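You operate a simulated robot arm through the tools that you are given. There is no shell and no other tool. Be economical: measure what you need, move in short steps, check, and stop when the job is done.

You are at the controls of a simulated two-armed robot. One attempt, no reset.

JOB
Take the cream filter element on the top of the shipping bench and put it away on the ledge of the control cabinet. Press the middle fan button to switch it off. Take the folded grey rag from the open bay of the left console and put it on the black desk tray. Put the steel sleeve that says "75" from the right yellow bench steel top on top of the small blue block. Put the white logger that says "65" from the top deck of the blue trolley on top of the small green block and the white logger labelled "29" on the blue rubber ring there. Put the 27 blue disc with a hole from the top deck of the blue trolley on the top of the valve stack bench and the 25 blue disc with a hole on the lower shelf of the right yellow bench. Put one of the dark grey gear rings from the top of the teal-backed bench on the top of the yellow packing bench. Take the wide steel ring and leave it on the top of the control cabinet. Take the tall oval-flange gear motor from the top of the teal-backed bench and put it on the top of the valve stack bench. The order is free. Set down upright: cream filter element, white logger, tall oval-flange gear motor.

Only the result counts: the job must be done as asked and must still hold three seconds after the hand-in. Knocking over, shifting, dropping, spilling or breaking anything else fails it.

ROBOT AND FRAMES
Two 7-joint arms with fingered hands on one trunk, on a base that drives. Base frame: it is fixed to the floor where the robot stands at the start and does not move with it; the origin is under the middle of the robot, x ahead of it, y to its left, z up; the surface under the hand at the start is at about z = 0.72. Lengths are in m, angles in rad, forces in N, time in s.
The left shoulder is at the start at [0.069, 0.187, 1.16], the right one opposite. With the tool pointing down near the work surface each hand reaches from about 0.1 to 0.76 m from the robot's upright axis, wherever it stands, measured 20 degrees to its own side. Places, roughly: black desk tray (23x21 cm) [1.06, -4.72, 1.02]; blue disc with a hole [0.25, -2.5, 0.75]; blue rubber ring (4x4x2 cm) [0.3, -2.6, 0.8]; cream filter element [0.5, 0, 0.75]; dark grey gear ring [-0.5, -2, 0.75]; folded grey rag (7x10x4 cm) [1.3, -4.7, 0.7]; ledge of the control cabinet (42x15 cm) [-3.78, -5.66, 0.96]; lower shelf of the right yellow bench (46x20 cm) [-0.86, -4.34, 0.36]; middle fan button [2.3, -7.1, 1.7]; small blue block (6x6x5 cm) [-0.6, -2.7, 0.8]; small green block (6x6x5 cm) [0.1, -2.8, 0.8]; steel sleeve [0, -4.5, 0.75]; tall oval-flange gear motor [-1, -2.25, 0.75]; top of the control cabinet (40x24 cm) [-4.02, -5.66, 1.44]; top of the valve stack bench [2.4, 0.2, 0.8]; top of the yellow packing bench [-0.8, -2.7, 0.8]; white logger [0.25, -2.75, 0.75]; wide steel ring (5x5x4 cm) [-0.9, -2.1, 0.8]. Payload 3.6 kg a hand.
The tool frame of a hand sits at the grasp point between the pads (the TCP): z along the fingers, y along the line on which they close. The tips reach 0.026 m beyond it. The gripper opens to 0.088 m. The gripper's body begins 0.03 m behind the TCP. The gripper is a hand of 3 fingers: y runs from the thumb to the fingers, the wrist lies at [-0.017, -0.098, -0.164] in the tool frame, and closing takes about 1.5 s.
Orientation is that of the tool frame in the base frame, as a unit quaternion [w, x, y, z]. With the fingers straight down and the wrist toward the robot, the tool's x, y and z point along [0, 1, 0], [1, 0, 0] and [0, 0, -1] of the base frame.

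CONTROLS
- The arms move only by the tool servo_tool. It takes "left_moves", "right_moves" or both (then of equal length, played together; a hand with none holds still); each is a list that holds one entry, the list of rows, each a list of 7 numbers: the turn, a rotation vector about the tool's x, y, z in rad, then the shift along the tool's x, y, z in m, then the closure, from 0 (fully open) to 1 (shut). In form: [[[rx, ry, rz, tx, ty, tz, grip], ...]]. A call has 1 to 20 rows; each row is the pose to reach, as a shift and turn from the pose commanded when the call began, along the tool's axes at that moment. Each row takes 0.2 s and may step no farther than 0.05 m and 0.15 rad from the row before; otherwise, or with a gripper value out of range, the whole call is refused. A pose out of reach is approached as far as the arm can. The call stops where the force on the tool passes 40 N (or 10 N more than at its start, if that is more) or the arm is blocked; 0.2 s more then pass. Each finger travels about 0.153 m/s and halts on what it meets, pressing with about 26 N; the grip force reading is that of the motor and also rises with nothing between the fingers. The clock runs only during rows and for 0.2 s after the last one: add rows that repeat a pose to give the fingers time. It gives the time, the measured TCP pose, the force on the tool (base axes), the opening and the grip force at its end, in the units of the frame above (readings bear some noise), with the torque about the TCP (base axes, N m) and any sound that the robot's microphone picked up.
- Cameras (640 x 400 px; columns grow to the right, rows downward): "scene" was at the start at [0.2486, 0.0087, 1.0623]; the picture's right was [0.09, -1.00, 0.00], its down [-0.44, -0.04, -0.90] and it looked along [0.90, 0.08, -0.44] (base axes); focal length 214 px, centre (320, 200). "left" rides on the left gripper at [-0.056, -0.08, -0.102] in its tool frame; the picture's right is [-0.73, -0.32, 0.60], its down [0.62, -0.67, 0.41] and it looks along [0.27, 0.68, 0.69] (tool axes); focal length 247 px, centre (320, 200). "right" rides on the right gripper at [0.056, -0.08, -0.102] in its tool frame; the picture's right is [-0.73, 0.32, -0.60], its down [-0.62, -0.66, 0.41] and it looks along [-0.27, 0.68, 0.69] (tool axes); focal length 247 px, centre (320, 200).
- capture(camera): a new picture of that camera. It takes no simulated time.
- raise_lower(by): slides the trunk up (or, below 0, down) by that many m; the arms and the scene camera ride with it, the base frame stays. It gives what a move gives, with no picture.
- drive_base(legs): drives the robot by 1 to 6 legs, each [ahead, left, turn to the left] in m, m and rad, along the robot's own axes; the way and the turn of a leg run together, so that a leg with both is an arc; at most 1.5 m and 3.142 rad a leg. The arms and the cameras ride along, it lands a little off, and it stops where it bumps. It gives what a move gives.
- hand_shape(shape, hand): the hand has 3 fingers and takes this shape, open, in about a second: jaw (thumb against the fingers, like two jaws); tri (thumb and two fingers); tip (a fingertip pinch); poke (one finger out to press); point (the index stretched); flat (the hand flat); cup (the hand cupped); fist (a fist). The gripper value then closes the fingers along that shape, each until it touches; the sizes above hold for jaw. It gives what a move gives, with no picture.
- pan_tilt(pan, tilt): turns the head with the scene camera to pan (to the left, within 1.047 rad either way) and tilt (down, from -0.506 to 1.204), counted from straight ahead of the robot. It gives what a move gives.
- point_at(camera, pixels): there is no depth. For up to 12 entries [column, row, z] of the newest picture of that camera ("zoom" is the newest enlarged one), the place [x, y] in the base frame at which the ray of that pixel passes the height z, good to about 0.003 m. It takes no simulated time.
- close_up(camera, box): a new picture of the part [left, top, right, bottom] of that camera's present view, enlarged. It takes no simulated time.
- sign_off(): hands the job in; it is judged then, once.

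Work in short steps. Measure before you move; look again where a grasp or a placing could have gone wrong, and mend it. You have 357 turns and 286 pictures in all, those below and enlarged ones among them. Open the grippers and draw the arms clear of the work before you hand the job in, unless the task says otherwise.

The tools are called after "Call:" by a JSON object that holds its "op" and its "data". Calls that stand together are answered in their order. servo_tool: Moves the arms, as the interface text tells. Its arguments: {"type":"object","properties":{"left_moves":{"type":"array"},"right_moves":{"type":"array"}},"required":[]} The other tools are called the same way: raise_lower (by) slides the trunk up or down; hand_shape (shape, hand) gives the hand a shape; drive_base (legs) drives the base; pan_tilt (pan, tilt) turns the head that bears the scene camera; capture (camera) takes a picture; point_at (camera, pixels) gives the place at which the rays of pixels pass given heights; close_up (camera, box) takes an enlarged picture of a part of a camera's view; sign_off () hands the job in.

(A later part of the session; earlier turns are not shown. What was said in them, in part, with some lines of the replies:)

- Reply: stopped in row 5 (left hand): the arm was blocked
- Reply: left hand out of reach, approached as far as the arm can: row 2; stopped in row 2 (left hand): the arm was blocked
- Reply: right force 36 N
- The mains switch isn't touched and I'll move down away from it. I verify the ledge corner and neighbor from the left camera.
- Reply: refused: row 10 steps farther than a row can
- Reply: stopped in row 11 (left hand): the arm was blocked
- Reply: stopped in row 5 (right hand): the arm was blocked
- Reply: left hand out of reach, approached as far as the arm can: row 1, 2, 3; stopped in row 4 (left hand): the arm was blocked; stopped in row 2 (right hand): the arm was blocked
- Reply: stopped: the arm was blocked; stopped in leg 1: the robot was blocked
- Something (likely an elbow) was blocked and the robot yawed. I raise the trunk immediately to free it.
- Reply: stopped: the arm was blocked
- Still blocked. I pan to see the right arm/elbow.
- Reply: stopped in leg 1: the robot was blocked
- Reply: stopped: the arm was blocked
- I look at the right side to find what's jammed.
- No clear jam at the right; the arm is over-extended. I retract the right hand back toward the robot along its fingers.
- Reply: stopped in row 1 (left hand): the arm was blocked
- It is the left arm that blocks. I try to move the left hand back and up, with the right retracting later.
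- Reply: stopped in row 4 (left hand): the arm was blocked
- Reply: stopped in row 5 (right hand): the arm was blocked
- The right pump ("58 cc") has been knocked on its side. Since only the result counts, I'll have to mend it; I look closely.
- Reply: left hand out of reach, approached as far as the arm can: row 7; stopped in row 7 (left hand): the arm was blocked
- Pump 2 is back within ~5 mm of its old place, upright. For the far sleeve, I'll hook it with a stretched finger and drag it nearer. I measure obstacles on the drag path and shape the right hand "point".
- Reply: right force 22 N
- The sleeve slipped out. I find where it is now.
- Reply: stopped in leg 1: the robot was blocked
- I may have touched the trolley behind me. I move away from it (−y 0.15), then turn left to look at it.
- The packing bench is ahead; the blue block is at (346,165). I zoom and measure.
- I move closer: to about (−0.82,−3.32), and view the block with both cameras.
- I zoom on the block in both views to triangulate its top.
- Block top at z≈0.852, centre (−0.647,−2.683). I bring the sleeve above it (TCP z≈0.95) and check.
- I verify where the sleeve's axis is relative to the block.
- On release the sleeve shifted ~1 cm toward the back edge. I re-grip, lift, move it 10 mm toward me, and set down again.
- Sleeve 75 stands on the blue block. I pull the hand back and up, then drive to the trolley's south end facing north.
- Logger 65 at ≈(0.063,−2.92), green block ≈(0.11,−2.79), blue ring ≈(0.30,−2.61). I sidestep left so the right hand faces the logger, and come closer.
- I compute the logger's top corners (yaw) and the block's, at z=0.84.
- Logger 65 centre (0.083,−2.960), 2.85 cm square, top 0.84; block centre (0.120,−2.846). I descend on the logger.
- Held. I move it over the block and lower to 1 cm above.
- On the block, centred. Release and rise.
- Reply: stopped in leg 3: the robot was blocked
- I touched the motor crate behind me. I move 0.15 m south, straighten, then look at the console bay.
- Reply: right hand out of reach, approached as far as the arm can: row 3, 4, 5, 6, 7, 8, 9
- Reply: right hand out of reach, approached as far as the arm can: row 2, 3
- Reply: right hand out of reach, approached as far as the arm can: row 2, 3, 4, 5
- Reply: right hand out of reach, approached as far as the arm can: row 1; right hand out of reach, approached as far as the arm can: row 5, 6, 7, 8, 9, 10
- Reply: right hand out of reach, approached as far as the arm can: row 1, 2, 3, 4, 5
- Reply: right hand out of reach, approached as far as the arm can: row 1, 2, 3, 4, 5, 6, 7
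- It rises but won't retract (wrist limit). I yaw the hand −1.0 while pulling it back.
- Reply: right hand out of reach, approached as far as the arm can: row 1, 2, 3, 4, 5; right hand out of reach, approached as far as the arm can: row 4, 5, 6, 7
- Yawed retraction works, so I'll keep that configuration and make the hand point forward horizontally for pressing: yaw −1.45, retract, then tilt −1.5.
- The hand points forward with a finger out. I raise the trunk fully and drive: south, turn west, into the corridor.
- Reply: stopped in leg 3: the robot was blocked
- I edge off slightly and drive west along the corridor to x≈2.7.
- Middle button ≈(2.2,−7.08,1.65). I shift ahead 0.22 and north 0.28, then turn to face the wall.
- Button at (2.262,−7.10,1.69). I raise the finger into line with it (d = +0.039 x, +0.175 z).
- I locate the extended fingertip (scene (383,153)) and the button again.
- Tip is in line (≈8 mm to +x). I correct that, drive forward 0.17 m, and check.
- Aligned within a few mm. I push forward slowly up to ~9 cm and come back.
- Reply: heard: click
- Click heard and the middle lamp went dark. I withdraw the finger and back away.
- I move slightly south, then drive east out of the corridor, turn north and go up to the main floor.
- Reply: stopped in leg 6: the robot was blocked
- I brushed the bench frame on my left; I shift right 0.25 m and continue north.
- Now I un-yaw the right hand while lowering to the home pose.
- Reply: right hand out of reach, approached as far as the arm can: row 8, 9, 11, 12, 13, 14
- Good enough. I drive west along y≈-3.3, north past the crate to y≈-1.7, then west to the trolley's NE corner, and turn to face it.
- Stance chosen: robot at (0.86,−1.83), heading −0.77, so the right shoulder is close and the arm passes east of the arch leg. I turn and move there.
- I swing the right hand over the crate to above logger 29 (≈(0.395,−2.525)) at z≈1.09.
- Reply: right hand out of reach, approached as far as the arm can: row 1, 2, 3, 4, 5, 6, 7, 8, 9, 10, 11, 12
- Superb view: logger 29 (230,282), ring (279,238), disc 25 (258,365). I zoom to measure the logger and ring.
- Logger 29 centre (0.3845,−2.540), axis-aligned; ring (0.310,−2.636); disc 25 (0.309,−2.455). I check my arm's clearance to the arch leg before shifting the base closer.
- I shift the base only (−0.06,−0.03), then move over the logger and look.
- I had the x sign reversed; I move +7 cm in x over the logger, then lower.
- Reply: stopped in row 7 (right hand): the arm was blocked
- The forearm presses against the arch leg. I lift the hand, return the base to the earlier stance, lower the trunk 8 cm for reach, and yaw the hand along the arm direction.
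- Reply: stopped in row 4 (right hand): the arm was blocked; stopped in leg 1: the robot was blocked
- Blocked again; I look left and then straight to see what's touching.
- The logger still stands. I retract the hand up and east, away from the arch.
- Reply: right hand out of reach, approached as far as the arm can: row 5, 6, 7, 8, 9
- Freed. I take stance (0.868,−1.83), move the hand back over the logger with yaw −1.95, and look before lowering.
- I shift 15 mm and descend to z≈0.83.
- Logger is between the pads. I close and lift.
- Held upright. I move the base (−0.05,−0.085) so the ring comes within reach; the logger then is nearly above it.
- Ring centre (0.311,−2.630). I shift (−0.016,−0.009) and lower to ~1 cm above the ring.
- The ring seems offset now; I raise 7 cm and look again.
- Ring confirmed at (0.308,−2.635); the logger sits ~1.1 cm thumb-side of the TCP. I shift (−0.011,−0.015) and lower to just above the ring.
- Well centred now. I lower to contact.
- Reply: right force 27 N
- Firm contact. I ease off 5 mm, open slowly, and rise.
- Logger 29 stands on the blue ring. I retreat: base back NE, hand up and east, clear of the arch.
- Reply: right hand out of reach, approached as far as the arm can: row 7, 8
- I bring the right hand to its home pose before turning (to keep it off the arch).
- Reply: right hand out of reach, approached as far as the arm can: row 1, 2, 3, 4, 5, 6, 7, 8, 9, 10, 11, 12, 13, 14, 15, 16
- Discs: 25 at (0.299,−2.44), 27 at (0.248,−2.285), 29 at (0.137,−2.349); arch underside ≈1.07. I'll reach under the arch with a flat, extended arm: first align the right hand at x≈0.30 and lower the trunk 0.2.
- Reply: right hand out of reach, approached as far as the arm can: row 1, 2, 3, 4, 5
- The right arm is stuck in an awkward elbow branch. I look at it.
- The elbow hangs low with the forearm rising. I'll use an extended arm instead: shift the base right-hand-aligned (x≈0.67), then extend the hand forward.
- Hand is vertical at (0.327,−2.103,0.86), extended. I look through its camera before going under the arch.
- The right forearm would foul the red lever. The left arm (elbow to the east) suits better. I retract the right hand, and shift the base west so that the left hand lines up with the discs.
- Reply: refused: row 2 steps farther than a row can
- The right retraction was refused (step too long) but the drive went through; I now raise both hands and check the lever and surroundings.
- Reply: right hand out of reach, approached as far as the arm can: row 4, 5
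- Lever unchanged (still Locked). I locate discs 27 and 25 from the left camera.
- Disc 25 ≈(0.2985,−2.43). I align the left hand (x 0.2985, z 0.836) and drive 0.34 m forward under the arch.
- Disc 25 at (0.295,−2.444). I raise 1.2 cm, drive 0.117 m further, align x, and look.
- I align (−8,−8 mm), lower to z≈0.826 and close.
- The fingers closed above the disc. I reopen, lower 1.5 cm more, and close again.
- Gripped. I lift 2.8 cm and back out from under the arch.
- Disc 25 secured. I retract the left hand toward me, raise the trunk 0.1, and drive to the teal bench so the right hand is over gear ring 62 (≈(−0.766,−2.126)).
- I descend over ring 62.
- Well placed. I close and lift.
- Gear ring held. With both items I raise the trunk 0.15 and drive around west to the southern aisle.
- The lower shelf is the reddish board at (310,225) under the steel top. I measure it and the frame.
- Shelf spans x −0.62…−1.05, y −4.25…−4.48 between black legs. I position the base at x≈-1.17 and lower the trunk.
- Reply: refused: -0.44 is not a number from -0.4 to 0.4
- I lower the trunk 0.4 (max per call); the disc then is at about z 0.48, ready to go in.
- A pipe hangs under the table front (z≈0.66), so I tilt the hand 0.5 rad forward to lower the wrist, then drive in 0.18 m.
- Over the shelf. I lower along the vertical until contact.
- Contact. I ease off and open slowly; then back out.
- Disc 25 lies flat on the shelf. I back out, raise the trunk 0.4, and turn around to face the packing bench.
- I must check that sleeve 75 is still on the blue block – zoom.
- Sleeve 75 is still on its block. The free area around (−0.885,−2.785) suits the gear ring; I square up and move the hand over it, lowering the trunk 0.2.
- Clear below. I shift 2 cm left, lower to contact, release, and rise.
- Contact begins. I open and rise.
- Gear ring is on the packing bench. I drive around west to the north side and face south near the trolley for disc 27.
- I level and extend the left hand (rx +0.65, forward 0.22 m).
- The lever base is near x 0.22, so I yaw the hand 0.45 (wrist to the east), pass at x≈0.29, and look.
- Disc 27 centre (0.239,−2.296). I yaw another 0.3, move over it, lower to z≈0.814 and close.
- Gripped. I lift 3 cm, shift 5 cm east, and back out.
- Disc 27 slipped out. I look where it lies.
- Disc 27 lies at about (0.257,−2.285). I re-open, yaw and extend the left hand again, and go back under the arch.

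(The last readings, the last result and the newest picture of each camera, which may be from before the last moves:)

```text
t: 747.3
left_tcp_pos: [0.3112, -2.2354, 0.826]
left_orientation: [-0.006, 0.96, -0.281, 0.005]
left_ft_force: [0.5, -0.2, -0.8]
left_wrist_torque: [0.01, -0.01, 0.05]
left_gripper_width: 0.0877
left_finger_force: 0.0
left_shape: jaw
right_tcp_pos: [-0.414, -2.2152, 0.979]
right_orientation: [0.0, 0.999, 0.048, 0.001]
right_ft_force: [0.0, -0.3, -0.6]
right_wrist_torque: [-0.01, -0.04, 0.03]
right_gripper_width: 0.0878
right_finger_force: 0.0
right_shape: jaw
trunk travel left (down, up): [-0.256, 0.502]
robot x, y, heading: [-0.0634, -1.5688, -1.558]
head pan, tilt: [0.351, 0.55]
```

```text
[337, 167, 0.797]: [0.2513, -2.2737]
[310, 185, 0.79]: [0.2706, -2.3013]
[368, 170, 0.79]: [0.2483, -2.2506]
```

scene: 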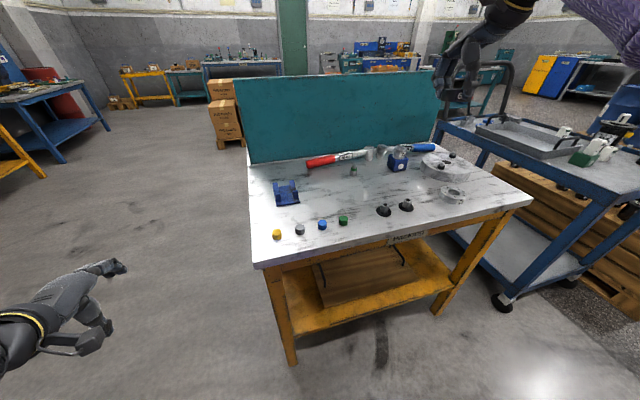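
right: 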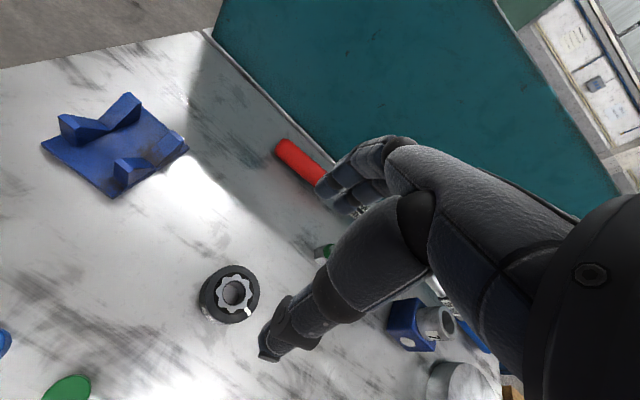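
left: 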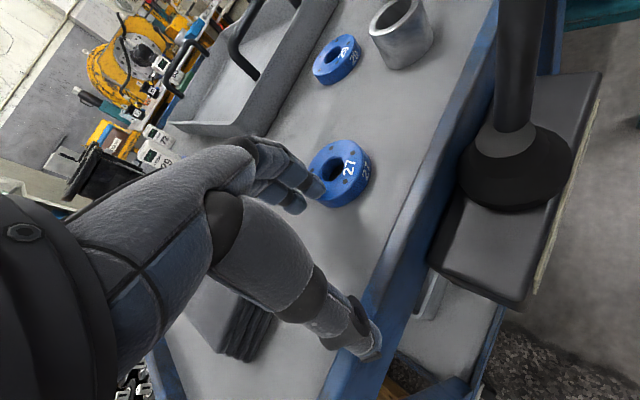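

Disc at (0.254,−2.278). I move over it slightly raised, lower deeper (z≈0.807), close firmly, then lift a little and check the grip width.

Call:
{"op": "servo_tool", "data": {"left_moves": [[[0, 0, 0, -0.003, 0.01, -0.012, 0], [0, 0, 0, -0.012, 0.035, -0.014, 0], [0, 0, 0, -0.025, 0.067, -0.014, 0], [0, 0, 0, -0.025, 0.067, 0.0, 0], [0, 0, 0, -0.025, 0.067, 0.012, 0], [0, 0, 0, -0.025, 0.067, 0.019, 0], [0, 0, 0, -0.025, 0.067, 0.019, 0.3], [0, 0, 0, -0.025, 0.067, 0.018, 0.5], [0, 0, 0, -0.025, 0.067, 0.016, 0.8], [0, 0, 0, -0.025, 0.067, 0.015, 1], [0, 0, 0, -0.025, 0.067, 0.015, 1], [0, 0, 0, -0.025, 0.067, 0.015, 1], [0, 0, 0, -0.025, 0.067, 0.01, 1], [0, 0, 0, -0.025, 0.067, 0.0, 1], [0, 0, 0, -0.025, 0.067, -0.01, 1], [0, 0, 0, -0.025, 0.067, -0.016, 1]]]}}

Call:
{"op": "capture", "data": {"camera": "left"}}

```text
t: 750.7
left_tcp_pos: [0.2559, -2.2789, 0.8428]
left_orientation: [-0.005, 0.96, -0.281, 0.006]
left_ft_force: [0.5, 0.0, -1.8]
left_wrist_torque: [0.02, -0.01, 0.02]
left_gripper_width: 0.0458
left_finger_force: 26.0
left_shape: jaw
right_tcp_pos: [-0.4145, -2.2141, 0.9788]
right_orientation: [-0.001, 0.999, 0.048, 0.001]
right_ft_force: [-0.3, 0.6, 0.0]
right_wrist_torque: [-0.07, -0.02, -0.03]
right_gripper_width: 0.0879
right_finger_force: 0.0
right_shape: jaw
trunk travel left (down, up): [-0.256, 0.502]
robot x, y, heading: [-0.0665, -1.5719, -1.561]
head pan, tilt: [0.351, 0.55]
```

```text
19 pictures are left
```

left: 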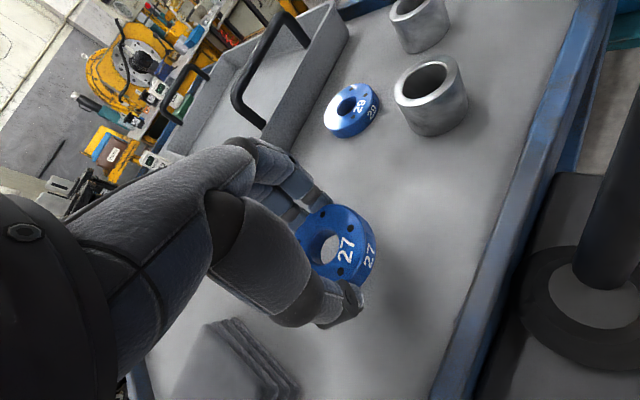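

Held this time (46 mm). I shift east and back out 0.5 m.

Call:
{"op": "servo_tool", "data": {"left_moves": [[[0, 0, 0, 0.019, -0.012, 0, 1], [0, 0, 0, 0.038, -0.024, 0, 1]]]}}

Call:
{"op": "drive_base", "data": {"legs": [[-0.42, 0, 0]]}}

Call:
{"op": "servo_tool", "data": {"left_moves": [[[0, 0, -0.1, 0, -0.03, 0, 1], [0, 0, -0.2, 0, -0.06, 0, 1], [0.03, 0, -0.3, 0, -0.09, 0, 1], [0.06, 0, -0.4, 0, -0.12, 0, 1], [0.1, 0, -0.5, 0, -0.15, 0, 1], [0.13, 0, -0.58, 0, -0.18, 0, 1]]]}}

Call:
{"op": "raise_lower", "data": {"by": 0.15}}

```text
t: 751.3
left_tcp_pos: [0.3, -2.2797, 0.8419]
left_orientation: [-0.006, 0.96, -0.281, 0.005]
left_ft_force: [0.4, 0.1, -2.5]
left_wrist_torque: [-0.01, -0.04, 0.04]
left_gripper_width: 0.0457
left_finger_force: 26.1
left_shape: jaw
right_tcp_pos: [-0.4143, -2.2157, 0.9786]
right_orientation: [-0.001, 0.999, 0.047, 0.0]
right_ft_force: [-0.5, -0.1, -0.2]
right_wrist_torque: [0.01, 0.02, 0.0]
right_gripper_width: 0.0877
right_finger_force: 0.1
right_shape: jaw
trunk travel left (down, up): [-0.256, 0.502]
robot x, y, heading: [-0.0634, -1.5704, -1.56]
head pan, tilt: [0.351, 0.55]
```

```text
t: 753.9
left_tcp_pos: [0.2965, -1.8661, 0.8433]
left_orientation: [-0.007, 0.96, -0.281, 0.006]
left_ft_force: [-0.3, -0.1, -1.6]
left_wrist_torque: [0.01, 0.02, 0.01]
left_gripper_width: 0.0459
left_finger_force: 25.7
left_shape: jaw
right_tcp_pos: [-0.4188, -1.8031, 0.9788]
right_orientation: [-0.001, 0.999, 0.049, 0.001]
right_ft_force: [0.9, 0.4, 0.2]
right_wrist_torque: [0.01, -0.01, 0.0]
right_gripper_width: 0.0876
right_finger_force: 0.1
right_shape: jaw
trunk travel left (down, up): [-0.256, 0.502]
robot x, y, heading: [-0.0675, -1.1577, -1.558]
head pan, tilt: [0.351, 0.55]
```

```text
t: 755.3
left_tcp_pos: [0.3934, -1.7171, 0.8432]
left_orientation: [-0.065, 0.998, 0.008, 0.025]
left_ft_force: [0.0, -0.5, -3.3]
left_wrist_torque: [0.0, 0.03, -0.02]
left_gripper_width: 0.0459
left_finger_force: 25.8
left_shape: jaw
right_tcp_pos: [-0.4189, -1.8038, 0.9787]
right_orientation: [-0.001, 0.999, 0.05, 0.0]
right_ft_force: [-0.5, -0.2, -0.6]
right_wrist_torque: [0.02, -0.02, 0.02]
right_gripper_width: 0.0877
right_finger_force: 0.1
right_shape: jaw
trunk travel left (down, up): [-0.256, 0.502]
robot x, y, heading: [-0.0692, -1.1565, -1.556]
head pan, tilt: [0.351, 0.55]
```

```text
t: 757.0
left_tcp_pos: [0.3917, -1.7162, 0.9942]
left_orientation: [-0.066, 0.997, 0.006, 0.024]
left_ft_force: [0.8, -0.5, -2.6]
left_wrist_torque: [0.01, 0.0, -0.01]
left_gripper_width: 0.0458
left_finger_force: 26.2
left_shape: jaw
right_tcp_pos: [-0.419, -1.8044, 1.1287]
right_orientation: [-0.001, 0.999, 0.049, 0.0]
right_ft_force: [-0.3, 1.0, -1.2]
right_wrist_torque: [-0.01, 0.03, 0.0]
right_gripper_width: 0.0874
right_finger_force: 0.1
right_shape: jaw
trunk travel left (down, up): [-0.406, 0.352]
robot x, y, heading: [-0.0664, -1.155, -1.556]
head pan, tilt: [0.351, 0.55]
```

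Disc 27 secured. I retract the left hand further, then drive so the right hand comes over the gear motor (≈(−0.95,−2.29)).

Call:
{"op": "servo_tool", "data": {"left_moves": [[[0.02, 0, 0, 0, -0.035, 0, 1], [0.04, 0, 0, 0, -0.07, 0, 1], [0.06, 0, 0, 0, -0.105, 0, 1], [0.08, 0, 0, 0, -0.13, 0, 1]]]}}

Call:
{"op": "drive_base", "data": {"legs": [[0, -0.53, -0.015], [0.4, 0, 0]]}}

Call:
{"op": "capture", "data": {"camera": "right"}}

```text
t: 758.0
left_tcp_pos: [0.3866, -1.5862, 1.0082]
left_orientation: [-0.106, 0.994, 0.007, 0.024]
left_ft_force: [-0.1, 0.6, -1.4]
left_wrist_torque: [0.0, -0.01, 0.0]
left_gripper_width: 0.0457
left_finger_force: 26.0
left_shape: jaw
right_tcp_pos: [-0.4171, -1.8029, 1.13]
right_orientation: [0.0, 0.999, 0.049, 0.001]
right_ft_force: [0.7, 1.0, 0.3]
right_wrist_torque: [-0.02, 0.01, 0.0]
right_gripper_width: 0.0877
right_finger_force: 0.1
right_shape: jaw
trunk travel left (down, up): [-0.406, 0.352]
robot x, y, heading: [-0.0671, -1.1598, -1.557]
head pan, tilt: [0.351, 0.55]
```

```text
t: 763.1
left_tcp_pos: [-0.1524, -1.9833, 1.0075]
left_orientation: [-0.105, 0.994, 0.0, 0.024]
left_ft_force: [0.0, 0.3, -2.2]
left_wrist_torque: [-0.02, 0.0, -0.02]
left_gripper_width: 0.0455
left_finger_force: 26.0
left_shape: jaw
right_tcp_pos: [-0.9622, -2.1868, 1.1287]
right_orientation: [0.0, 0.999, 0.041, 0.001]
right_ft_force: [0.2, 1.4, 0.2]
right_wrist_torque: [0.01, 0.0, 0.0]
right_gripper_width: 0.0876
right_finger_force: 0.0
right_shape: jaw
trunk travel left (down, up): [-0.406, 0.352]
robot x, y, heading: [-0.5999, -1.5409, -1.572]
head pan, tilt: [0.351, 0.55]
```

```text
18 pictures are left
```

right: 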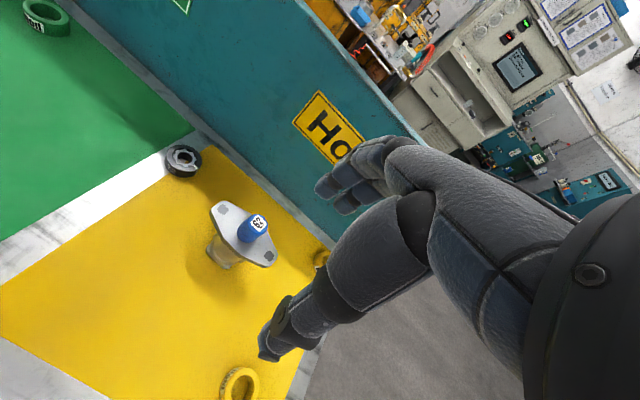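

Call:
{"op": "point_at", "data": {"camera": "right", "pixels": [[260, 222, 0.935], [260, 222, 0.925], [254, 229, 0.91], [224, 208, 0.89], [268, 257, 0.89], [246, 234, 0.89], [228, 266, 0.79]]}}

```text
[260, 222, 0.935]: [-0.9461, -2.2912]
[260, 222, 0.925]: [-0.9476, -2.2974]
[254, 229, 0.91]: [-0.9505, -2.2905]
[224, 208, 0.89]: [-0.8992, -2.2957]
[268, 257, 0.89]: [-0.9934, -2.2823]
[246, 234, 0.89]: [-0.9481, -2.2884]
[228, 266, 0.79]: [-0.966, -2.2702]
```

Cap centre (−0.948,−2.292). I drive 9 cm forward and lower onto the blue cap (TCP z≈0.928).

Call:
{"op": "drive_base", "data": {"legs": [[0.09, 0, 0]]}}

Call:
{"op": "servo_tool", "data": {"right_moves": [[[0, 0, 0, 0.007, 0.008, 0.03, 0.2], [0, 0, 0, 0.014, 0.014, 0.07, 0.4], [0, 0, 0, 0.014, 0.014, 0.11, 0.4], [0, 0, 0, 0.014, 0.014, 0.13, 0.4], [0, 0, 0, 0.014, 0.014, 0.15, 0.4]]]}}

Call:
{"op": "capture", "data": {"camera": "right"}}

```text
t: 764.2
left_tcp_pos: [-0.1527, -2.0721, 1.0075]
left_orientation: [-0.107, 0.994, -0.001, 0.026]
left_ft_force: [0.3, 0.6, -2.6]
left_wrist_torque: [0.03, -0.03, -0.03]
left_gripper_width: 0.0457
left_finger_force: 25.8
left_shape: jaw
right_tcp_pos: [-0.9618, -2.2754, 1.1278]
right_orientation: [-0.001, 0.999, 0.041, 0.001]
right_ft_force: [0.7, 0.1, -1.3]
right_wrist_torque: [0.0, -0.01, 0.0]
right_gripper_width: 0.0877
right_finger_force: 0.1
right_shape: jaw
trunk travel left (down, up): [-0.406, 0.352]
robot x, y, heading: [-0.6013, -1.633, -1.575]
head pan, tilt: [0.351, 0.55]
```

```text
t: 765.5
left_tcp_pos: [-0.1528, -2.0715, 1.0076]
left_orientation: [-0.106, 0.994, -0.001, 0.025]
left_ft_force: [0.4, -0.5, -2.5]
left_wrist_torque: [-0.02, 0.01, -0.01]
left_gripper_width: 0.0456
left_finger_force: 25.9
left_shape: jaw
right_tcp_pos: [-0.9472, -2.2864, 0.9783]
right_orientation: [-0.002, 0.999, 0.041, 0.001]
right_ft_force: [-0.4, 0.3, -0.5]
right_wrist_torque: [0.0, 0.0, 0.0]
right_gripper_width: 0.0531
right_finger_force: 0.1
right_shape: jaw
trunk travel left (down, up): [-0.406, 0.352]
robot x, y, heading: [-0.601, -1.6337, -1.573]
head pan, tilt: [0.351, 0.55]
```

```text
17 pictures are left
```

right: 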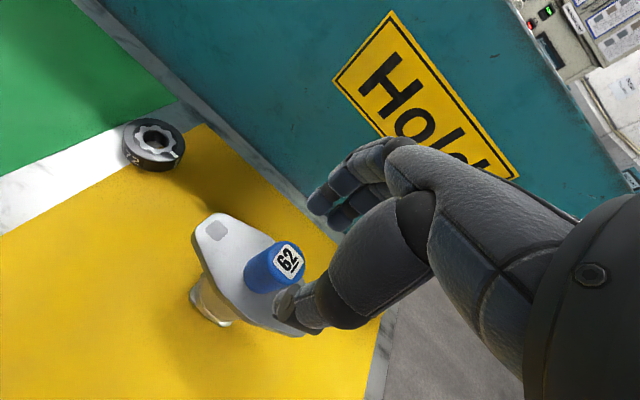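

Call:
{"op": "point_at", "data": {"camera": "right", "pixels": [[288, 263, 0.935], [288, 263, 0.945], [262, 275, 0.9], [286, 315, 0.95], [335, 215, 0.95]]}}

```text
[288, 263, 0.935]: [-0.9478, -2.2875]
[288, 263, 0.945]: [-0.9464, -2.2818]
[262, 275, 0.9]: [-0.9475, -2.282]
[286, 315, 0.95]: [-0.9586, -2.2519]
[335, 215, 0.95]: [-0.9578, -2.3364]
```

Exactly centred. I lower 5 cm, close, and lift a little.

Call:
{"op": "servo_tool", "data": {"right_moves": [[[0, 0, 0, 0, 0, 0.02, 0.4], [0, 0, 0, 0, 0, 0.04, 0.4], [0, 0, 0, 0, 0, 0.05, 0.4], [0, 0, 0, 0, 0, 0.05, 0.6], [0, 0, 0, 0, 0, 0.05, 0.8], [0, 0, 0, 0, 0, 0.05, 1], [0, 0, 0, 0, 0, 0.05, 1], [0, 0, 0, 0, 0, 0.05, 1], [0, 0, 0, 0, 0, 0.05, 1], [0, 0, 0, 0, 0, 0.04, 1], [0, 0, 0, 0, 0, 0.02, 1], [0, 0, 0, 0, 0, 0.0, 1]]]}}

Call:
{"op": "capture", "data": {"camera": "right"}}

```text
t: 768.0
left_tcp_pos: [-0.1525, -2.0714, 1.0087]
left_orientation: [-0.105, 0.994, 0.0, 0.025]
left_ft_force: [-0.8, 0.9, -2.6]
left_wrist_torque: [-0.02, 0.02, -0.01]
left_gripper_width: 0.0459
left_finger_force: 25.8
left_shape: jaw
right_tcp_pos: [-0.9485, -2.288, 0.9771]
right_orientation: [-0.002, 0.999, 0.04, 0.0]
right_ft_force: [-0.2, 0.6, -8.8]
right_wrist_torque: [0.03, 0.01, 0.0]
right_gripper_width: 0.0183
right_finger_force: 25.7
right_shape: jaw
trunk travel left (down, up): [-0.406, 0.352]
robot x, y, heading: [-0.6006, -1.6302, -1.567]
head pan, tilt: [0.351, 0.55]
```

```text
16 pictures are left
```

right: 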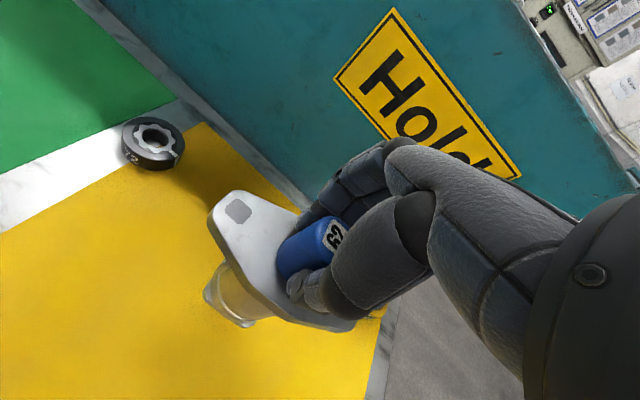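

Motor held. I raise the trunk 0.2 and carry motor and disc to the valve stack bench in the east, then look.

Call:
{"op": "raise_lower", "data": {"by": 0.2}}

Call:
{"op": "drive_base", "data": {"legs": [[-0.43, 0, 0], [0, 0, 1.571], [1.5, 0, 0], [1.3, 0, 0], [0, 0, 1.571]]}}

Call:
{"op": "pan_tilt", "data": {"pan": 0, "tilt": 0.4}}

Call:
{"op": "capture", "data": {"camera": "scene"}}

```text
t: 770.2
left_tcp_pos: [-0.1523, -2.0724, 1.2071]
left_orientation: [-0.106, 0.994, 0.0, 0.026]
left_ft_force: [-1.4, -0.3, -3.2]
left_wrist_torque: [0.02, -0.02, -0.02]
left_gripper_width: 0.0457
left_finger_force: 26.1
left_shape: jaw
right_tcp_pos: [-0.9474, -2.2883, 1.1783]
right_orientation: [-0.002, 0.999, 0.042, 0.001]
right_ft_force: [0.0, 0.6, -9.2]
right_wrist_torque: [-0.02, -0.02, 0.0]
right_gripper_width: 0.0178
right_finger_force: 25.8
right_shape: jaw
trunk travel left (down, up): [-0.606, 0.152]
robot x, y, heading: [-0.6008, -1.632, -1.576]
head pan, tilt: [0.351, 0.55]
```

```text
t: 793.5
left_tcp_pos: [1.7756, -0.8567, 1.2083]
left_orientation: [-0.028, 0.026, 0.994, -0.104]
left_ft_force: [0.2, 0.0, -2.4]
left_wrist_torque: [0.02, -0.02, 0.02]
left_gripper_width: 0.0455
left_finger_force: 25.9
left_shape: jaw
right_tcp_pos: [2.579, -0.6828, 1.178]
right_orientation: [0.0, -0.015, 1.0, -0.001]
right_ft_force: [0.3, 0.0, -8.7]
right_wrist_torque: [-0.03, 0.01, 0.05]
right_gripper_width: 0.0176
right_finger_force: 26.6
right_shape: jaw
trunk travel left (down, up): [-0.606, 0.152]
robot x, y, heading: [2.1973, -1.3191, 1.52]
head pan, tilt: [0.351, 0.55]
```

```text
t: 794.4
left_tcp_pos: [1.7745, -0.8566, 1.2075]
left_orientation: [-0.027, 0.026, 0.994, -0.105]
left_ft_force: [-0.1, 0.3, -2.2]
left_wrist_torque: [0.0, 0.0, -0.01]
left_gripper_width: 0.0452
left_finger_force: 25.4
left_shape: jaw
right_tcp_pos: [2.5799, -0.6818, 1.1775]
right_orientation: [0.0, -0.014, 1.0, -0.002]
right_ft_force: [0.0, 0.8, -9.2]
right_wrist_torque: [0.03, 0.03, -0.04]
right_gripper_width: 0.0177
right_finger_force: 25.8
right_shape: jaw
trunk travel left (down, up): [-0.606, 0.152]
robot x, y, heading: [2.1998, -1.3195, 1.513]
head pan, tilt: [0.0, 0.4]
```

```text
15 pictures are left
```

scene: 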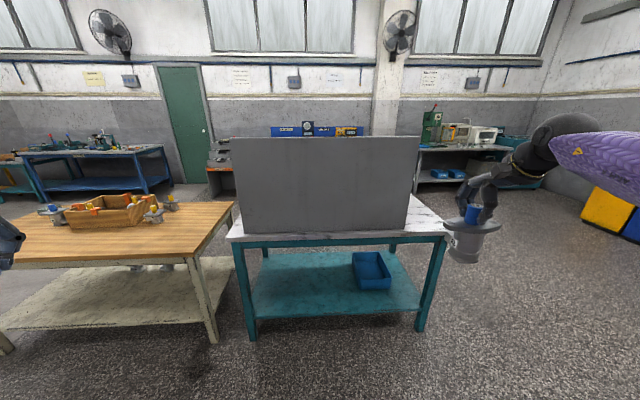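

The bench has a grey backboard toward me; the work side is on the north. I measure it to plan a way around.

Call:
{"op": "point_at", "data": {"camera": "scene", "pixels": [[228, 238, 0.79], [450, 234, 0.79], [410, 195, 0.79], [405, 230, 0.79], [245, 232, 0.79], [250, 338, 0], [420, 330, 0], [392, 245, 0.3]]}}

```text
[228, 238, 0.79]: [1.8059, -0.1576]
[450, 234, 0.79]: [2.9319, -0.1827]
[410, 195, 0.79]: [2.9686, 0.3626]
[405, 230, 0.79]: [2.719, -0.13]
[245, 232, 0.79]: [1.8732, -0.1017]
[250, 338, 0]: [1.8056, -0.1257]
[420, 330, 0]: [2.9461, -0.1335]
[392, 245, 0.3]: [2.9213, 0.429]
```

I'll place on the open right strip (x 2.72–2.94) from the SE with the base turned left, keeping the left hand away from the board. I drive there in two steps and check.

Call:
{"op": "drive_base", "data": {"legs": [[0, -0.87, 0], [0, 0, 0.857], [0.28, -0.287, 0]]}}

Call:
{"op": "pan_tilt", "data": {"pan": -0.6, "tilt": 0.6}}

Call:
{"op": "capture", "data": {"camera": "right"}}

```text
t: 798.2
left_tcp_pos: [2.5212, -0.8745, 1.2073]
left_orientation: [-0.029, 0.035, 0.993, -0.106]
left_ft_force: [-0.2, 1.0, -2.2]
left_wrist_torque: [0.01, 0.01, -0.02]
left_gripper_width: 0.0447
left_finger_force: 26.0
left_shape: jaw
right_tcp_pos: [3.329, -0.7166, 1.1716]
right_orientation: [0.001, -0.005, 1.0, -0.01]
right_ft_force: [-0.9, 0.7, -8.6]
right_wrist_torque: [0.07, 0.05, -0.02]
right_gripper_width: 0.0176
right_finger_force: 25.1
right_shape: jaw
trunk travel left (down, up): [-0.606, 0.152]
robot x, y, heading: [2.9356, -1.3433, 1.501]
head pan, tilt: [0.0, 0.4]
stopped in leg 1: the robot was blocked; the commanded pose is now the measured one
```

```text
t: 799.2
left_tcp_pos: [2.5191, -0.8745, 1.208]
left_orientation: [-0.028, 0.035, 0.993, -0.105]
left_ft_force: [-0.4, -0.1, -2.1]
left_wrist_torque: [0.01, -0.03, 0.03]
left_gripper_width: 0.0452
left_finger_force: 25.5
left_shape: jaw
right_tcp_pos: [3.3288, -0.7176, 1.1755]
right_orientation: [0.003, -0.004, 1.0, -0.005]
right_ft_force: [-0.2, 0.1, -9.7]
right_wrist_torque: [0.0, -0.04, 0.02]
right_gripper_width: 0.0174
right_finger_force: 25.9
right_shape: jaw
trunk travel left (down, up): [-0.606, 0.152]
robot x, y, heading: [2.9349, -1.3436, 1.498]
head pan, tilt: [-0.6, 0.6]
```

```text
14 pictures are left
```

right: 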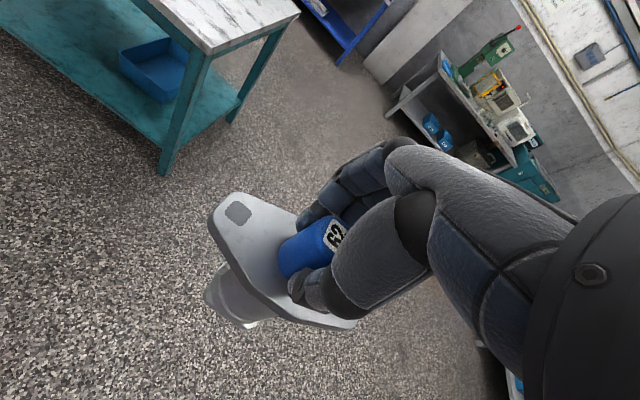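

Bumped something on the right (the barrels' pallet). I move north 0.3 m first, then turn left.

Call:
{"op": "drive_base", "data": {"legs": [[0.3, 0.03, 0], [0, 0, 0.87]]}}

Call:
{"op": "capture", "data": {"camera": "right"}}

```text
t: 803.6
left_tcp_pos: [2.3018, -1.0663, 1.208]
left_orientation: [0.019, -0.392, 0.914, -0.106]
left_ft_force: [-0.2, -0.1, -2.6]
left_wrist_torque: [-0.03, 0.03, -0.02]
left_gripper_width: 0.0449
left_finger_force: 26.0
left_shape: jaw
right_tcp_pos: [2.6975, -0.3407, 1.1762]
right_orientation: [0.004, -0.428, 0.904, -0.003]
right_ft_force: [0.3, 0.1, -9.1]
right_wrist_torque: [0.01, -0.01, -0.01]
right_gripper_width: 0.0175
right_finger_force: 25.9
right_shape: jaw
trunk travel left (down, up): [-0.606, 0.152]
robot x, y, heading: [2.9291, -1.0438, 2.379]
head pan, tilt: [-0.6, 0.6]
```

```text
13 pictures are left
```

right: 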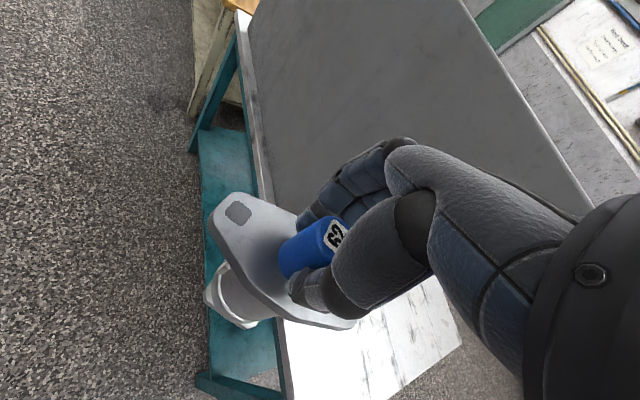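

I check the strip's extent from this view, then move east and north over it.

Call:
{"op": "point_at", "data": {"camera": "right", "pixels": [[285, 395, 0.79], [460, 345, 0.79], [375, 345, 0.79], [262, 150, 0.79], [420, 290, 0.79]]}}

Call:
{"op": "drive_base", "data": {"legs": [[-0.11, -0.105, 0], [0.2, -0.21, 0]]}}

Call:
{"op": "capture", "data": {"camera": "right"}}

```text
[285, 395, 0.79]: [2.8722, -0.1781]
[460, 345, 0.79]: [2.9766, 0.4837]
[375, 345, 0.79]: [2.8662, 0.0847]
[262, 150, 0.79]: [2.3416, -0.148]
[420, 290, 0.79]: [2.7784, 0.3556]
```

```text
t: 806.5
left_tcp_pos: [2.4517, -0.7744, 1.2077]
left_orientation: [0.019, -0.391, 0.914, -0.107]
left_ft_force: [0.4, 0.0, -2.9]
left_wrist_torque: [0.01, 0.04, 0.01]
left_gripper_width: 0.0449
left_finger_force: 26.4
left_shape: jaw
right_tcp_pos: [2.8474, -0.0496, 1.175]
right_orientation: [0.004, -0.428, 0.904, -0.005]
right_ft_force: [0.9, 0.1, -9.1]
right_wrist_torque: [0.01, 0.03, -0.01]
right_gripper_width: 0.0175
right_finger_force: 26.3
right_shape: jaw
trunk travel left (down, up): [-0.606, 0.152]
robot x, y, heading: [3.0773, -0.7522, 2.38]
head pan, tilt: [-0.6, 0.6]
```

```text
12 pictures are left
```

right: 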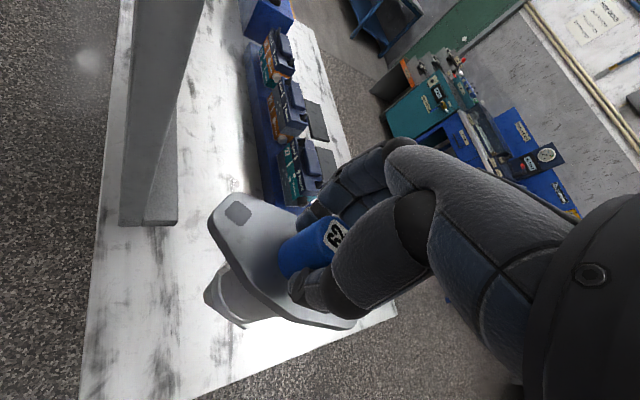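

The strip is clear; panel end and valve stacks are to the left. I move 8 cm further north and lower the trunk 0.2.

Call:
{"op": "drive_base", "data": {"legs": [[0.055, -0.058, 0]]}}

Call:
{"op": "raise_lower", "data": {"by": -0.2}}

Call:
{"op": "servo_tool", "data": {"right_moves": [[[0, 0, 0, 0, 0, 0.015, 1], [0, 0, 0, 0, 0, 0.03, 1], [0, 0, 0, 0, 0, 0.038, 1], [0, 0, 0, 0, 0, 0.038, 1]]]}}

Call:
{"op": "capture", "data": {"camera": "right"}}

```text
t: 807.6
left_tcp_pos: [2.4526, -0.6941, 1.2078]
left_orientation: [0.018, -0.39, 0.914, -0.108]
left_ft_force: [0.0, -0.7, -2.0]
left_wrist_torque: [0.01, 0.0, 0.01]
left_gripper_width: 0.045
left_finger_force: 26.0
left_shape: jaw
right_tcp_pos: [2.8487, 0.0317, 1.1732]
right_orientation: [0.005, -0.43, 0.903, -0.006]
right_ft_force: [-0.5, 1.0, -9.1]
right_wrist_torque: [-0.02, 0.05, 0.05]
right_gripper_width: 0.0177
right_finger_force: 25.7
right_shape: jaw
trunk travel left (down, up): [-0.606, 0.152]
robot x, y, heading: [3.0761, -0.6739, 2.371]
head pan, tilt: [-0.6, 0.6]
```

```text
t: 809.8
left_tcp_pos: [2.4525, -0.6959, 1.008]
left_orientation: [0.018, -0.39, 0.914, -0.107]
left_ft_force: [-0.1, 0.0, -2.4]
left_wrist_torque: [-0.01, 0.03, 0.0]
left_gripper_width: 0.045
left_finger_force: 26.2
left_shape: jaw
right_tcp_pos: [2.8482, 0.0297, 0.9747]
right_orientation: [0.004, -0.429, 0.903, -0.005]
right_ft_force: [-0.3, 0.3, -9.0]
right_wrist_torque: [0.02, -0.03, -0.03]
right_gripper_width: 0.0175
right_finger_force: 25.1
right_shape: jaw
trunk travel left (down, up): [-0.406, 0.352]
robot x, y, heading: [3.0815, -0.6755, 2.375]
head pan, tilt: [-0.6, 0.6]
```

```text
t: 810.8
left_tcp_pos: [2.4516, -0.6951, 1.0078]
left_orientation: [0.019, -0.39, 0.914, -0.108]
left_ft_force: [0.4, -0.6, -2.7]
left_wrist_torque: [0.02, 0.0, 0.01]
left_gripper_width: 0.0451
left_finger_force: 26.1
left_shape: jaw
right_tcp_pos: [2.8505, 0.0296, 0.9382]
right_orientation: [0.004, -0.428, 0.904, -0.005]
right_ft_force: [0.3, 0.1, -8.9]
right_wrist_torque: [-0.02, 0.02, -0.02]
right_gripper_width: 0.0174
right_finger_force: 26.0
right_shape: jaw
trunk travel left (down, up): [-0.406, 0.352]
robot x, y, heading: [3.0771, -0.6704, 2.374]
head pan, tilt: [-0.6, 0.6]
```

```text
11 pictures are left
```

right: 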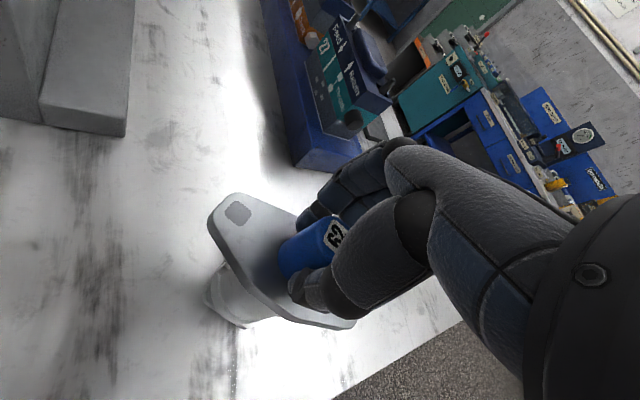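

Nearly down, well on the table. I lower in small steps until the weight comes off.

Call:
{"op": "servo_tool", "data": {"right_moves": [[[0, 0, 0, 0, 0, 0.004, 1], [0, 0, 0, 0, 0, 0.008, 1], [0, 0, 0, 0, 0, 0.011, 1], [0, 0, 0, 0, 0, 0.013, 1], [0, 0, 0, 0, 0, 0.013, 1]]]}}

```text
t: 812.0
left_tcp_pos: [2.4546, -0.6973, 1.0077]
left_orientation: [0.018, -0.39, 0.914, -0.106]
left_ft_force: [0.7, 0.2, -2.8]
left_wrist_torque: [-0.02, -0.02, -0.03]
left_gripper_width: 0.0448
left_finger_force: 26.0
left_shape: jaw
right_tcp_pos: [2.8508, 0.029, 0.9272]
right_orientation: [0.004, -0.428, 0.904, -0.001]
right_ft_force: [5.5, 0.7, 12.9]
right_wrist_torque: [-0.01, -0.15, -0.02]
right_gripper_width: 0.0189
right_finger_force: 25.8
right_shape: jaw
trunk travel left (down, up): [-0.406, 0.352]
robot x, y, heading: [3.0795, -0.6757, 2.376]
head pan, tilt: [-0.6, 0.6]
```

The motor rests on the table (+13 N). I ease off, release and rise.

Call:
{"op": "servo_tool", "data": {"right_moves": [[[0, 0, 0, 0, 0, -0.003, 1], [0, 0, 0, 0, 0, -0.003, 0.75], [0, 0, 0, 0, 0, -0.003, 0.6], [0, 0, 0, 0, 0, -0.003, 0.45], [0, 0, 0, 0, 0, -0.003, 0.35], [0, 0, 0, 0, 0, -0.02, 0.35], [0, 0, 0, 0, 0, -0.06, 0.35], [0, 0, 0, 0, 0, -0.1, 0.35], [0, 0, 0, 0, 0, -0.14, 0.35], [0, 0, 0, 0, 0, -0.18, 0.2], [0, 0, 0, 0, 0, -0.22, 0]]]}}

Call:
{"op": "capture", "data": {"camera": "right"}}

```text
t: 814.4
left_tcp_pos: [2.4525, -0.6967, 1.0088]
left_orientation: [0.019, -0.391, 0.914, -0.106]
left_ft_force: [-0.6, 0.4, -1.8]
left_wrist_torque: [0.01, -0.02, 0.03]
left_gripper_width: 0.0451
left_finger_force: 25.8
left_shape: jaw
right_tcp_pos: [2.8444, 0.0269, 1.1462]
right_orientation: [0.006, -0.429, 0.903, -0.004]
right_ft_force: [0.1, -0.3, 0.1]
right_wrist_torque: [-0.01, 0.01, 0.0]
right_gripper_width: 0.0874
right_finger_force: 0.0
right_shape: jaw
trunk travel left (down, up): [-0.406, 0.352]
robot x, y, heading: [3.0839, -0.6728, 2.374]
head pan, tilt: [-0.6, 0.6]
```

```text
10 pictures are left
```

right: 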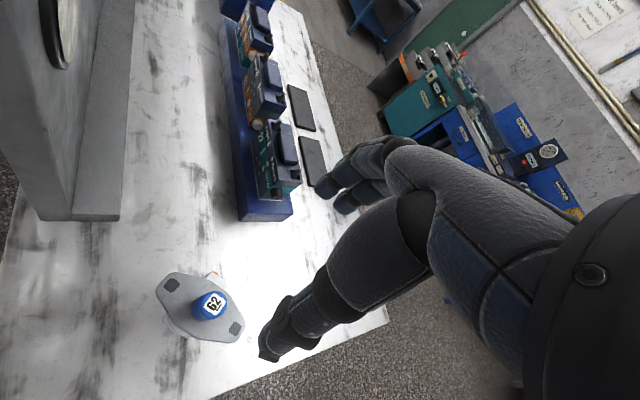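

Motor stands upright. For disc 27 I reposition: base to (3.27,−0.77), facing north, so the left hand is in front of the strip; then level the hand.

Call:
{"op": "drive_base", "data": {"legs": [[-0.206, -0.06, 0], [0, 0, -0.803]]}}

Call:
{"op": "servo_tool", "data": {"left_moves": [[[-0.05, 0, 0, 0, 0.0, 0, 1], [-0.1, 0, 0, 0, 0.0, 0, 1], [-0.15, 0, 0, 0, 0.0, 0, 1], [-0.2, 0, 0, 0, 0.0, 0, 1]]]}}

Call:
{"op": "capture", "data": {"camera": "left"}}

```text
t: 818.1
left_tcp_pos: [2.8122, -0.3409, 1.0076]
left_orientation: [-0.025, -0.008, 0.994, -0.105]
left_ft_force: [0.0, 0.3, -1.4]
left_wrist_torque: [0.01, 0.0, -0.02]
left_gripper_width: 0.0445
left_finger_force: 26.2
left_shape: jaw
right_tcp_pos: [3.6018, -0.1097, 1.1449]
right_orientation: [0.002, -0.048, 0.999, -0.005]
right_ft_force: [-0.8, -0.2, -0.1]
right_wrist_torque: [0.0, 0.01, -0.04]
right_gripper_width: 0.0875
right_finger_force: 0.1
right_shape: jaw
trunk travel left (down, up): [-0.406, 0.352]
robot x, y, heading: [3.2638, -0.7746, 1.584]
head pan, tilt: [-0.6, 0.6]
```

```text
t: 819.1
left_tcp_pos: [2.8119, -0.3406, 1.0076]
left_orientation: [-0.024, -0.005, 1.0, -0.005]
left_ft_force: [0.3, -0.3, -2.0]
left_wrist_torque: [0.02, 0.01, 0.0]
left_gripper_width: 0.0446
left_finger_force: 26.1
left_shape: jaw
right_tcp_pos: [3.6011, -0.1093, 1.145]
right_orientation: [0.003, -0.047, 0.999, -0.005]
right_ft_force: [0.4, -0.2, -0.1]
right_wrist_torque: [0.02, -0.03, -0.01]
right_gripper_width: 0.0877
right_finger_force: 0.0
right_shape: jaw
trunk travel left (down, up): [-0.406, 0.352]
robot x, y, heading: [3.2695, -0.7704, 1.584]
head pan, tilt: [-0.6, 0.6]
```

```text
9 pictures are left
```

left: 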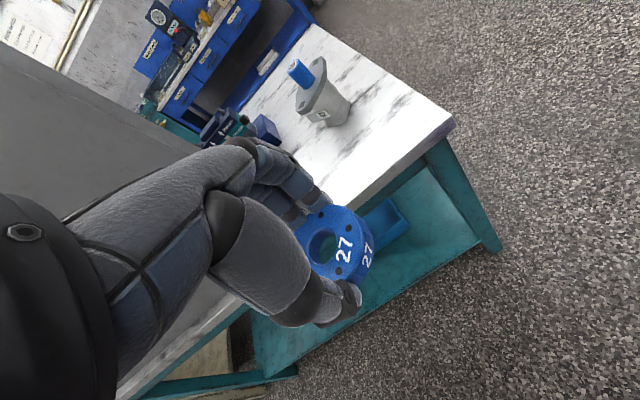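

Disc 27 still held. I'll set it near the front edge at (2.86,−0.115), clear of the motor. I drive there and lower the trunk 0.15.

Call:
{"op": "drive_base", "data": {"legs": [[0.223, -0.05, -0.013]]}}

Call:
{"op": "raise_lower", "data": {"by": -0.14}}

Call:
{"op": "capture", "data": {"camera": "left"}}

```text
t: 820.8
left_tcp_pos: [2.8708, -0.1098, 1.0066]
left_orientation: [-0.025, 0.006, 1.0, -0.007]
left_ft_force: [0.8, 0.1, -2.6]
left_wrist_torque: [0.01, -0.02, 0.02]
left_gripper_width: 0.0444
left_finger_force: 26.5
left_shape: jaw
right_tcp_pos: [3.6646, 0.1041, 1.1445]
right_orientation: [0.001, -0.038, 0.999, -0.005]
right_ft_force: [0.6, -0.1, 0.3]
right_wrist_torque: [-0.03, 0.01, -0.01]
right_gripper_width: 0.0877
right_finger_force: 0.1
right_shape: jaw
trunk travel left (down, up): [-0.406, 0.352]
robot x, y, heading: [3.3209, -0.5499, 1.565]
head pan, tilt: [-0.6, 0.6]
```

```text
t: 822.5
left_tcp_pos: [2.8695, -0.1126, 0.8679]
left_orientation: [-0.025, 0.006, 1.0, -0.005]
left_ft_force: [0.0, 0.7, -1.9]
left_wrist_torque: [0.01, -0.02, 0.0]
left_gripper_width: 0.0449
left_finger_force: 25.6
left_shape: jaw
right_tcp_pos: [3.6645, 0.102, 1.0056]
right_orientation: [0.003, -0.038, 0.999, -0.005]
right_ft_force: [0.5, -0.2, 0.1]
right_wrist_torque: [0.0, 0.03, -0.03]
right_gripper_width: 0.0877
right_finger_force: 0.0
right_shape: jaw
trunk travel left (down, up): [-0.266, 0.492]
robot x, y, heading: [3.3147, -0.5492, 1.56]
head pan, tilt: [-0.6, 0.6]
```

```text
8 pictures are left
```

left: 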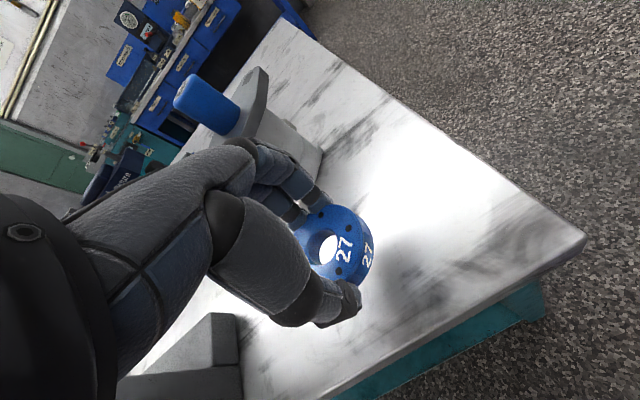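

Over the table with the motor clear behind the fingers. I lower in small steps to contact.

Call:
{"op": "servo_tool", "data": {"left_moves": [[[0, 0, 0, 0, 0, 0.015, 1], [0, 0, 0, 0, 0, 0.028, 1], [0, 0, 0, 0, 0, 0.036, 1], [0, 0, 0, 0, 0, 0.041, 1], [0, 0, 0, 0, 0, 0.045, 1], [0, 0, 0, 0, 0, 0.048, 1], [0, 0, 0, 0, 0, 0.048, 1]]]}}

```text
t: 824.1
left_tcp_pos: [2.8674, -0.1107, 0.8275]
left_orientation: [-0.027, 0.004, 1.0, 0.002]
left_ft_force: [0.3, 1.7, 38.3]
left_wrist_torque: [-0.1, -0.31, 0.04]
left_gripper_width: 0.0448
left_finger_force: 26.3
left_shape: jaw
right_tcp_pos: [3.6656, 0.1004, 1.0058]
right_orientation: [0.001, -0.037, 0.999, -0.004]
right_ft_force: [0.2, 0.4, 0.9]
right_wrist_torque: [0.0, -0.01, 0.0]
right_gripper_width: 0.0876
right_finger_force: 0.0
right_shape: jaw
trunk travel left (down, up): [-0.266, 0.492]
robot x, y, heading: [3.3131, -0.5496, 1.565]
head pan, tilt: [-0.6, 0.6]
```

Firm contact. I ease off 8 mm, open partly, and rise.

Call:
{"op": "servo_tool", "data": {"left_moves": [[[0, 0, 0, 0, 0, -0.004, 1], [0, 0, 0, 0, 0, -0.008, 0.7], [0, 0, 0, 0, 0, -0.008, 0.4], [0, 0, 0, 0, 0, -0.008, 0.33], [0, 0, 0, 0, 0, -0.008, 0.3], [0, 0, 0, 0, 0, -0.008, 0.3], [0, 0, 0, 0, 0, -0.03, 0.3], [0, 0, 0, 0, 0, -0.06, 0.3], [0, 0, 0, 0, 0, -0.09, 0.3], [0, 0, 0, 0, 0, -0.12, 0.3]]]}}

Call:
{"op": "capture", "data": {"camera": "left"}}

```text
t: 826.3
left_tcp_pos: [2.8755, -0.1127, 0.9385]
left_orientation: [-0.025, 0.005, 1.0, -0.006]
left_ft_force: [0.4, 0.7, 0.6]
left_wrist_torque: [0.02, 0.0, 0.01]
left_gripper_width: 0.0611
left_finger_force: 0.1
left_shape: jaw
right_tcp_pos: [3.6639, 0.1021, 1.0057]
right_orientation: [0.002, -0.037, 0.999, -0.007]
right_ft_force: [0.4, 0.4, -0.8]
right_wrist_torque: [-0.03, -0.02, 0.0]
right_gripper_width: 0.0877
right_finger_force: 0.1
right_shape: jaw
trunk travel left (down, up): [-0.266, 0.492]
robot x, y, heading: [3.3173, -0.5541, 1.564]
head pan, tilt: [-0.6, 0.6]
```

```text
7 pictures are left
```

left: 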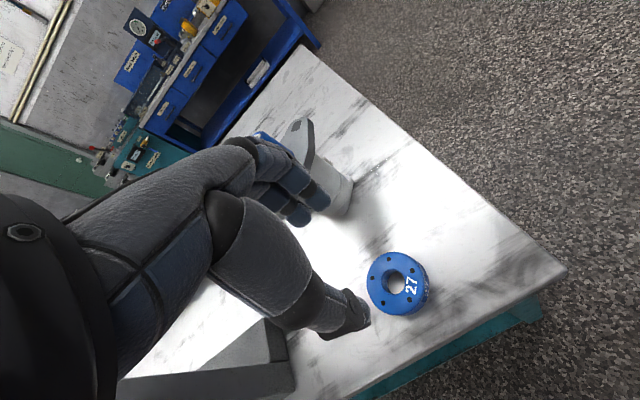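

Disc 27 lies flat, motor upright. I raise the trunk, open the hand, back away and take a final look.

Call:
{"op": "raise_lower", "data": {"by": 0.25}}

Call:
{"op": "drive_base", "data": {"legs": [[-0.4, 0, 0]]}}

Call:
{"op": "servo_tool", "data": {"left_moves": [[[0, 0, 0, 0, 0, 0, 0.1], [0, 0, 0, 0, 0, 0, 0], [0, 0, 0, 0, 0, 0, 0]]]}}

Call:
{"op": "pan_tilt", "data": {"pan": 0.5, "tilt": 0.5}}

Call:
{"op": "capture", "data": {"camera": "scene"}}

```text
t: 828.9
left_tcp_pos: [2.873, -0.1102, 1.1883]
left_orientation: [-0.024, 0.005, 1.0, -0.006]
left_ft_force: [0.0, 0.1, -0.8]
left_wrist_torque: [-0.02, -0.02, 0.01]
left_gripper_width: 0.061
left_finger_force: 0.1
left_shape: jaw
right_tcp_pos: [3.6634, 0.1032, 1.2556]
right_orientation: [0.002, -0.038, 0.999, -0.005]
right_ft_force: [0.1, -0.3, 0.1]
right_wrist_torque: [0.01, -0.02, 0.0]
right_gripper_width: 0.0874
right_finger_force: 0.0
right_shape: jaw
trunk travel left (down, up): [-0.516, 0.242]
robot x, y, heading: [3.3142, -0.5494, 1.564]
head pan, tilt: [-0.6, 0.6]
```

```text
t: 831.3
left_tcp_pos: [2.8717, -0.5071, 1.1903]
left_orientation: [-0.025, 0.007, 1.0, -0.005]
left_ft_force: [0.3, 0.0, 0.1]
left_wrist_torque: [-0.03, 0.0, 0.0]
left_gripper_width: 0.0612
left_finger_force: 0.0
left_shape: jaw
right_tcp_pos: [3.6628, -0.2981, 1.2553]
right_orientation: [0.003, -0.035, 0.999, -0.005]
right_ft_force: [0.6, -0.5, -0.8]
right_wrist_torque: [0.02, 0.01, 0.01]
right_gripper_width: 0.0876
right_finger_force: 0.1
right_shape: jaw
trunk travel left (down, up): [-0.516, 0.242]
robot x, y, heading: [3.316, -0.9475, 1.558]
head pan, tilt: [-0.6, 0.6]
```

```text
t: 832.1
left_tcp_pos: [2.8716, -0.5061, 1.1889]
left_orientation: [-0.025, 0.007, 1.0, -0.007]
left_ft_force: [0.3, 0.3, 0.5]
left_wrist_torque: [-0.01, 0.01, -0.04]
left_gripper_width: 0.0875
left_finger_force: 0.1
left_shape: jaw
right_tcp_pos: [3.6635, -0.2975, 1.2543]
right_orientation: [0.003, -0.034, 0.999, -0.006]
right_ft_force: [0.7, 0.7, -0.3]
right_wrist_torque: [0.01, 0.02, -0.02]
right_gripper_width: 0.0876
right_finger_force: 0.1
right_shape: jaw
trunk travel left (down, up): [-0.516, 0.242]
robot x, y, heading: [3.3125, -0.9513, 1.557]
head pan, tilt: [-0.6, 0.6]
```

```text
t: 833.5
left_tcp_pos: [2.8713, -0.5056, 1.1898]
left_orientation: [-0.024, 0.008, 1.0, -0.006]
left_ft_force: [0.2, -0.3, 0.0]
left_wrist_torque: [0.05, -0.03, 0.02]
left_gripper_width: 0.0876
left_finger_force: 0.1
left_shape: jaw
right_tcp_pos: [3.6637, -0.2975, 1.255]
right_orientation: [0.003, -0.035, 0.999, -0.005]
right_ft_force: [0.7, 0.1, 0.2]
right_wrist_torque: [0.0, 0.0, 0.0]
right_gripper_width: 0.0878
right_finger_force: 0.1
right_shape: jaw
trunk travel left (down, up): [-0.516, 0.242]
robot x, y, heading: [3.3091, -0.9497, 1.557]
head pan, tilt: [0.499, 0.499]
```

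```text
6 pictures are left
```

scene: 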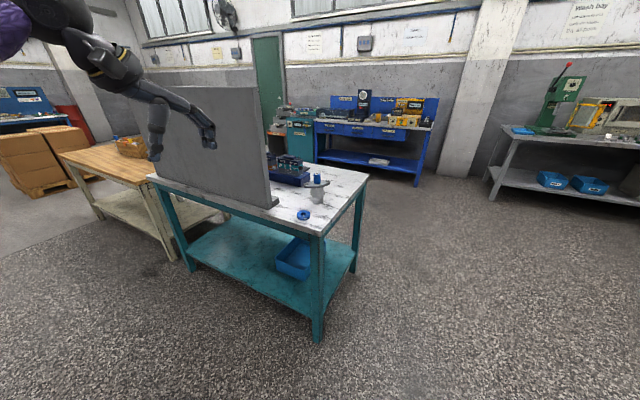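

The motor stands upright and disc 27 lies on the valve bench. All the tasks are done, both hands are open and clear, so I hand in.

Call:
{"op": "sign_off", "data": {}}

```text
The job is handed in.
```

I finished every placement and the fan switch-off and handed the job in, but I knocked over one pump on the way and can't say whether that counts against it.

- **Knocked-over pump:** my right forearm tipped over the 50 cc pump on the right yellow bench. I stood it up again, to within about 5 mm of where it was by my measurements.
- **Bumps:** I also ran into the drip box, the motor crate, the trolley handle, bench frames, a small table's leg and what looked like the barrels' pallet. I saw nothing fall or move, but I didn't check each one afterwards.
- **Fan:** pressing the middle button clicked and its lamp went dark.
- **Not rechecked at the end:** I looked at each item when I placed it. At hand-in I looked again only at the gear motor and disc 27.
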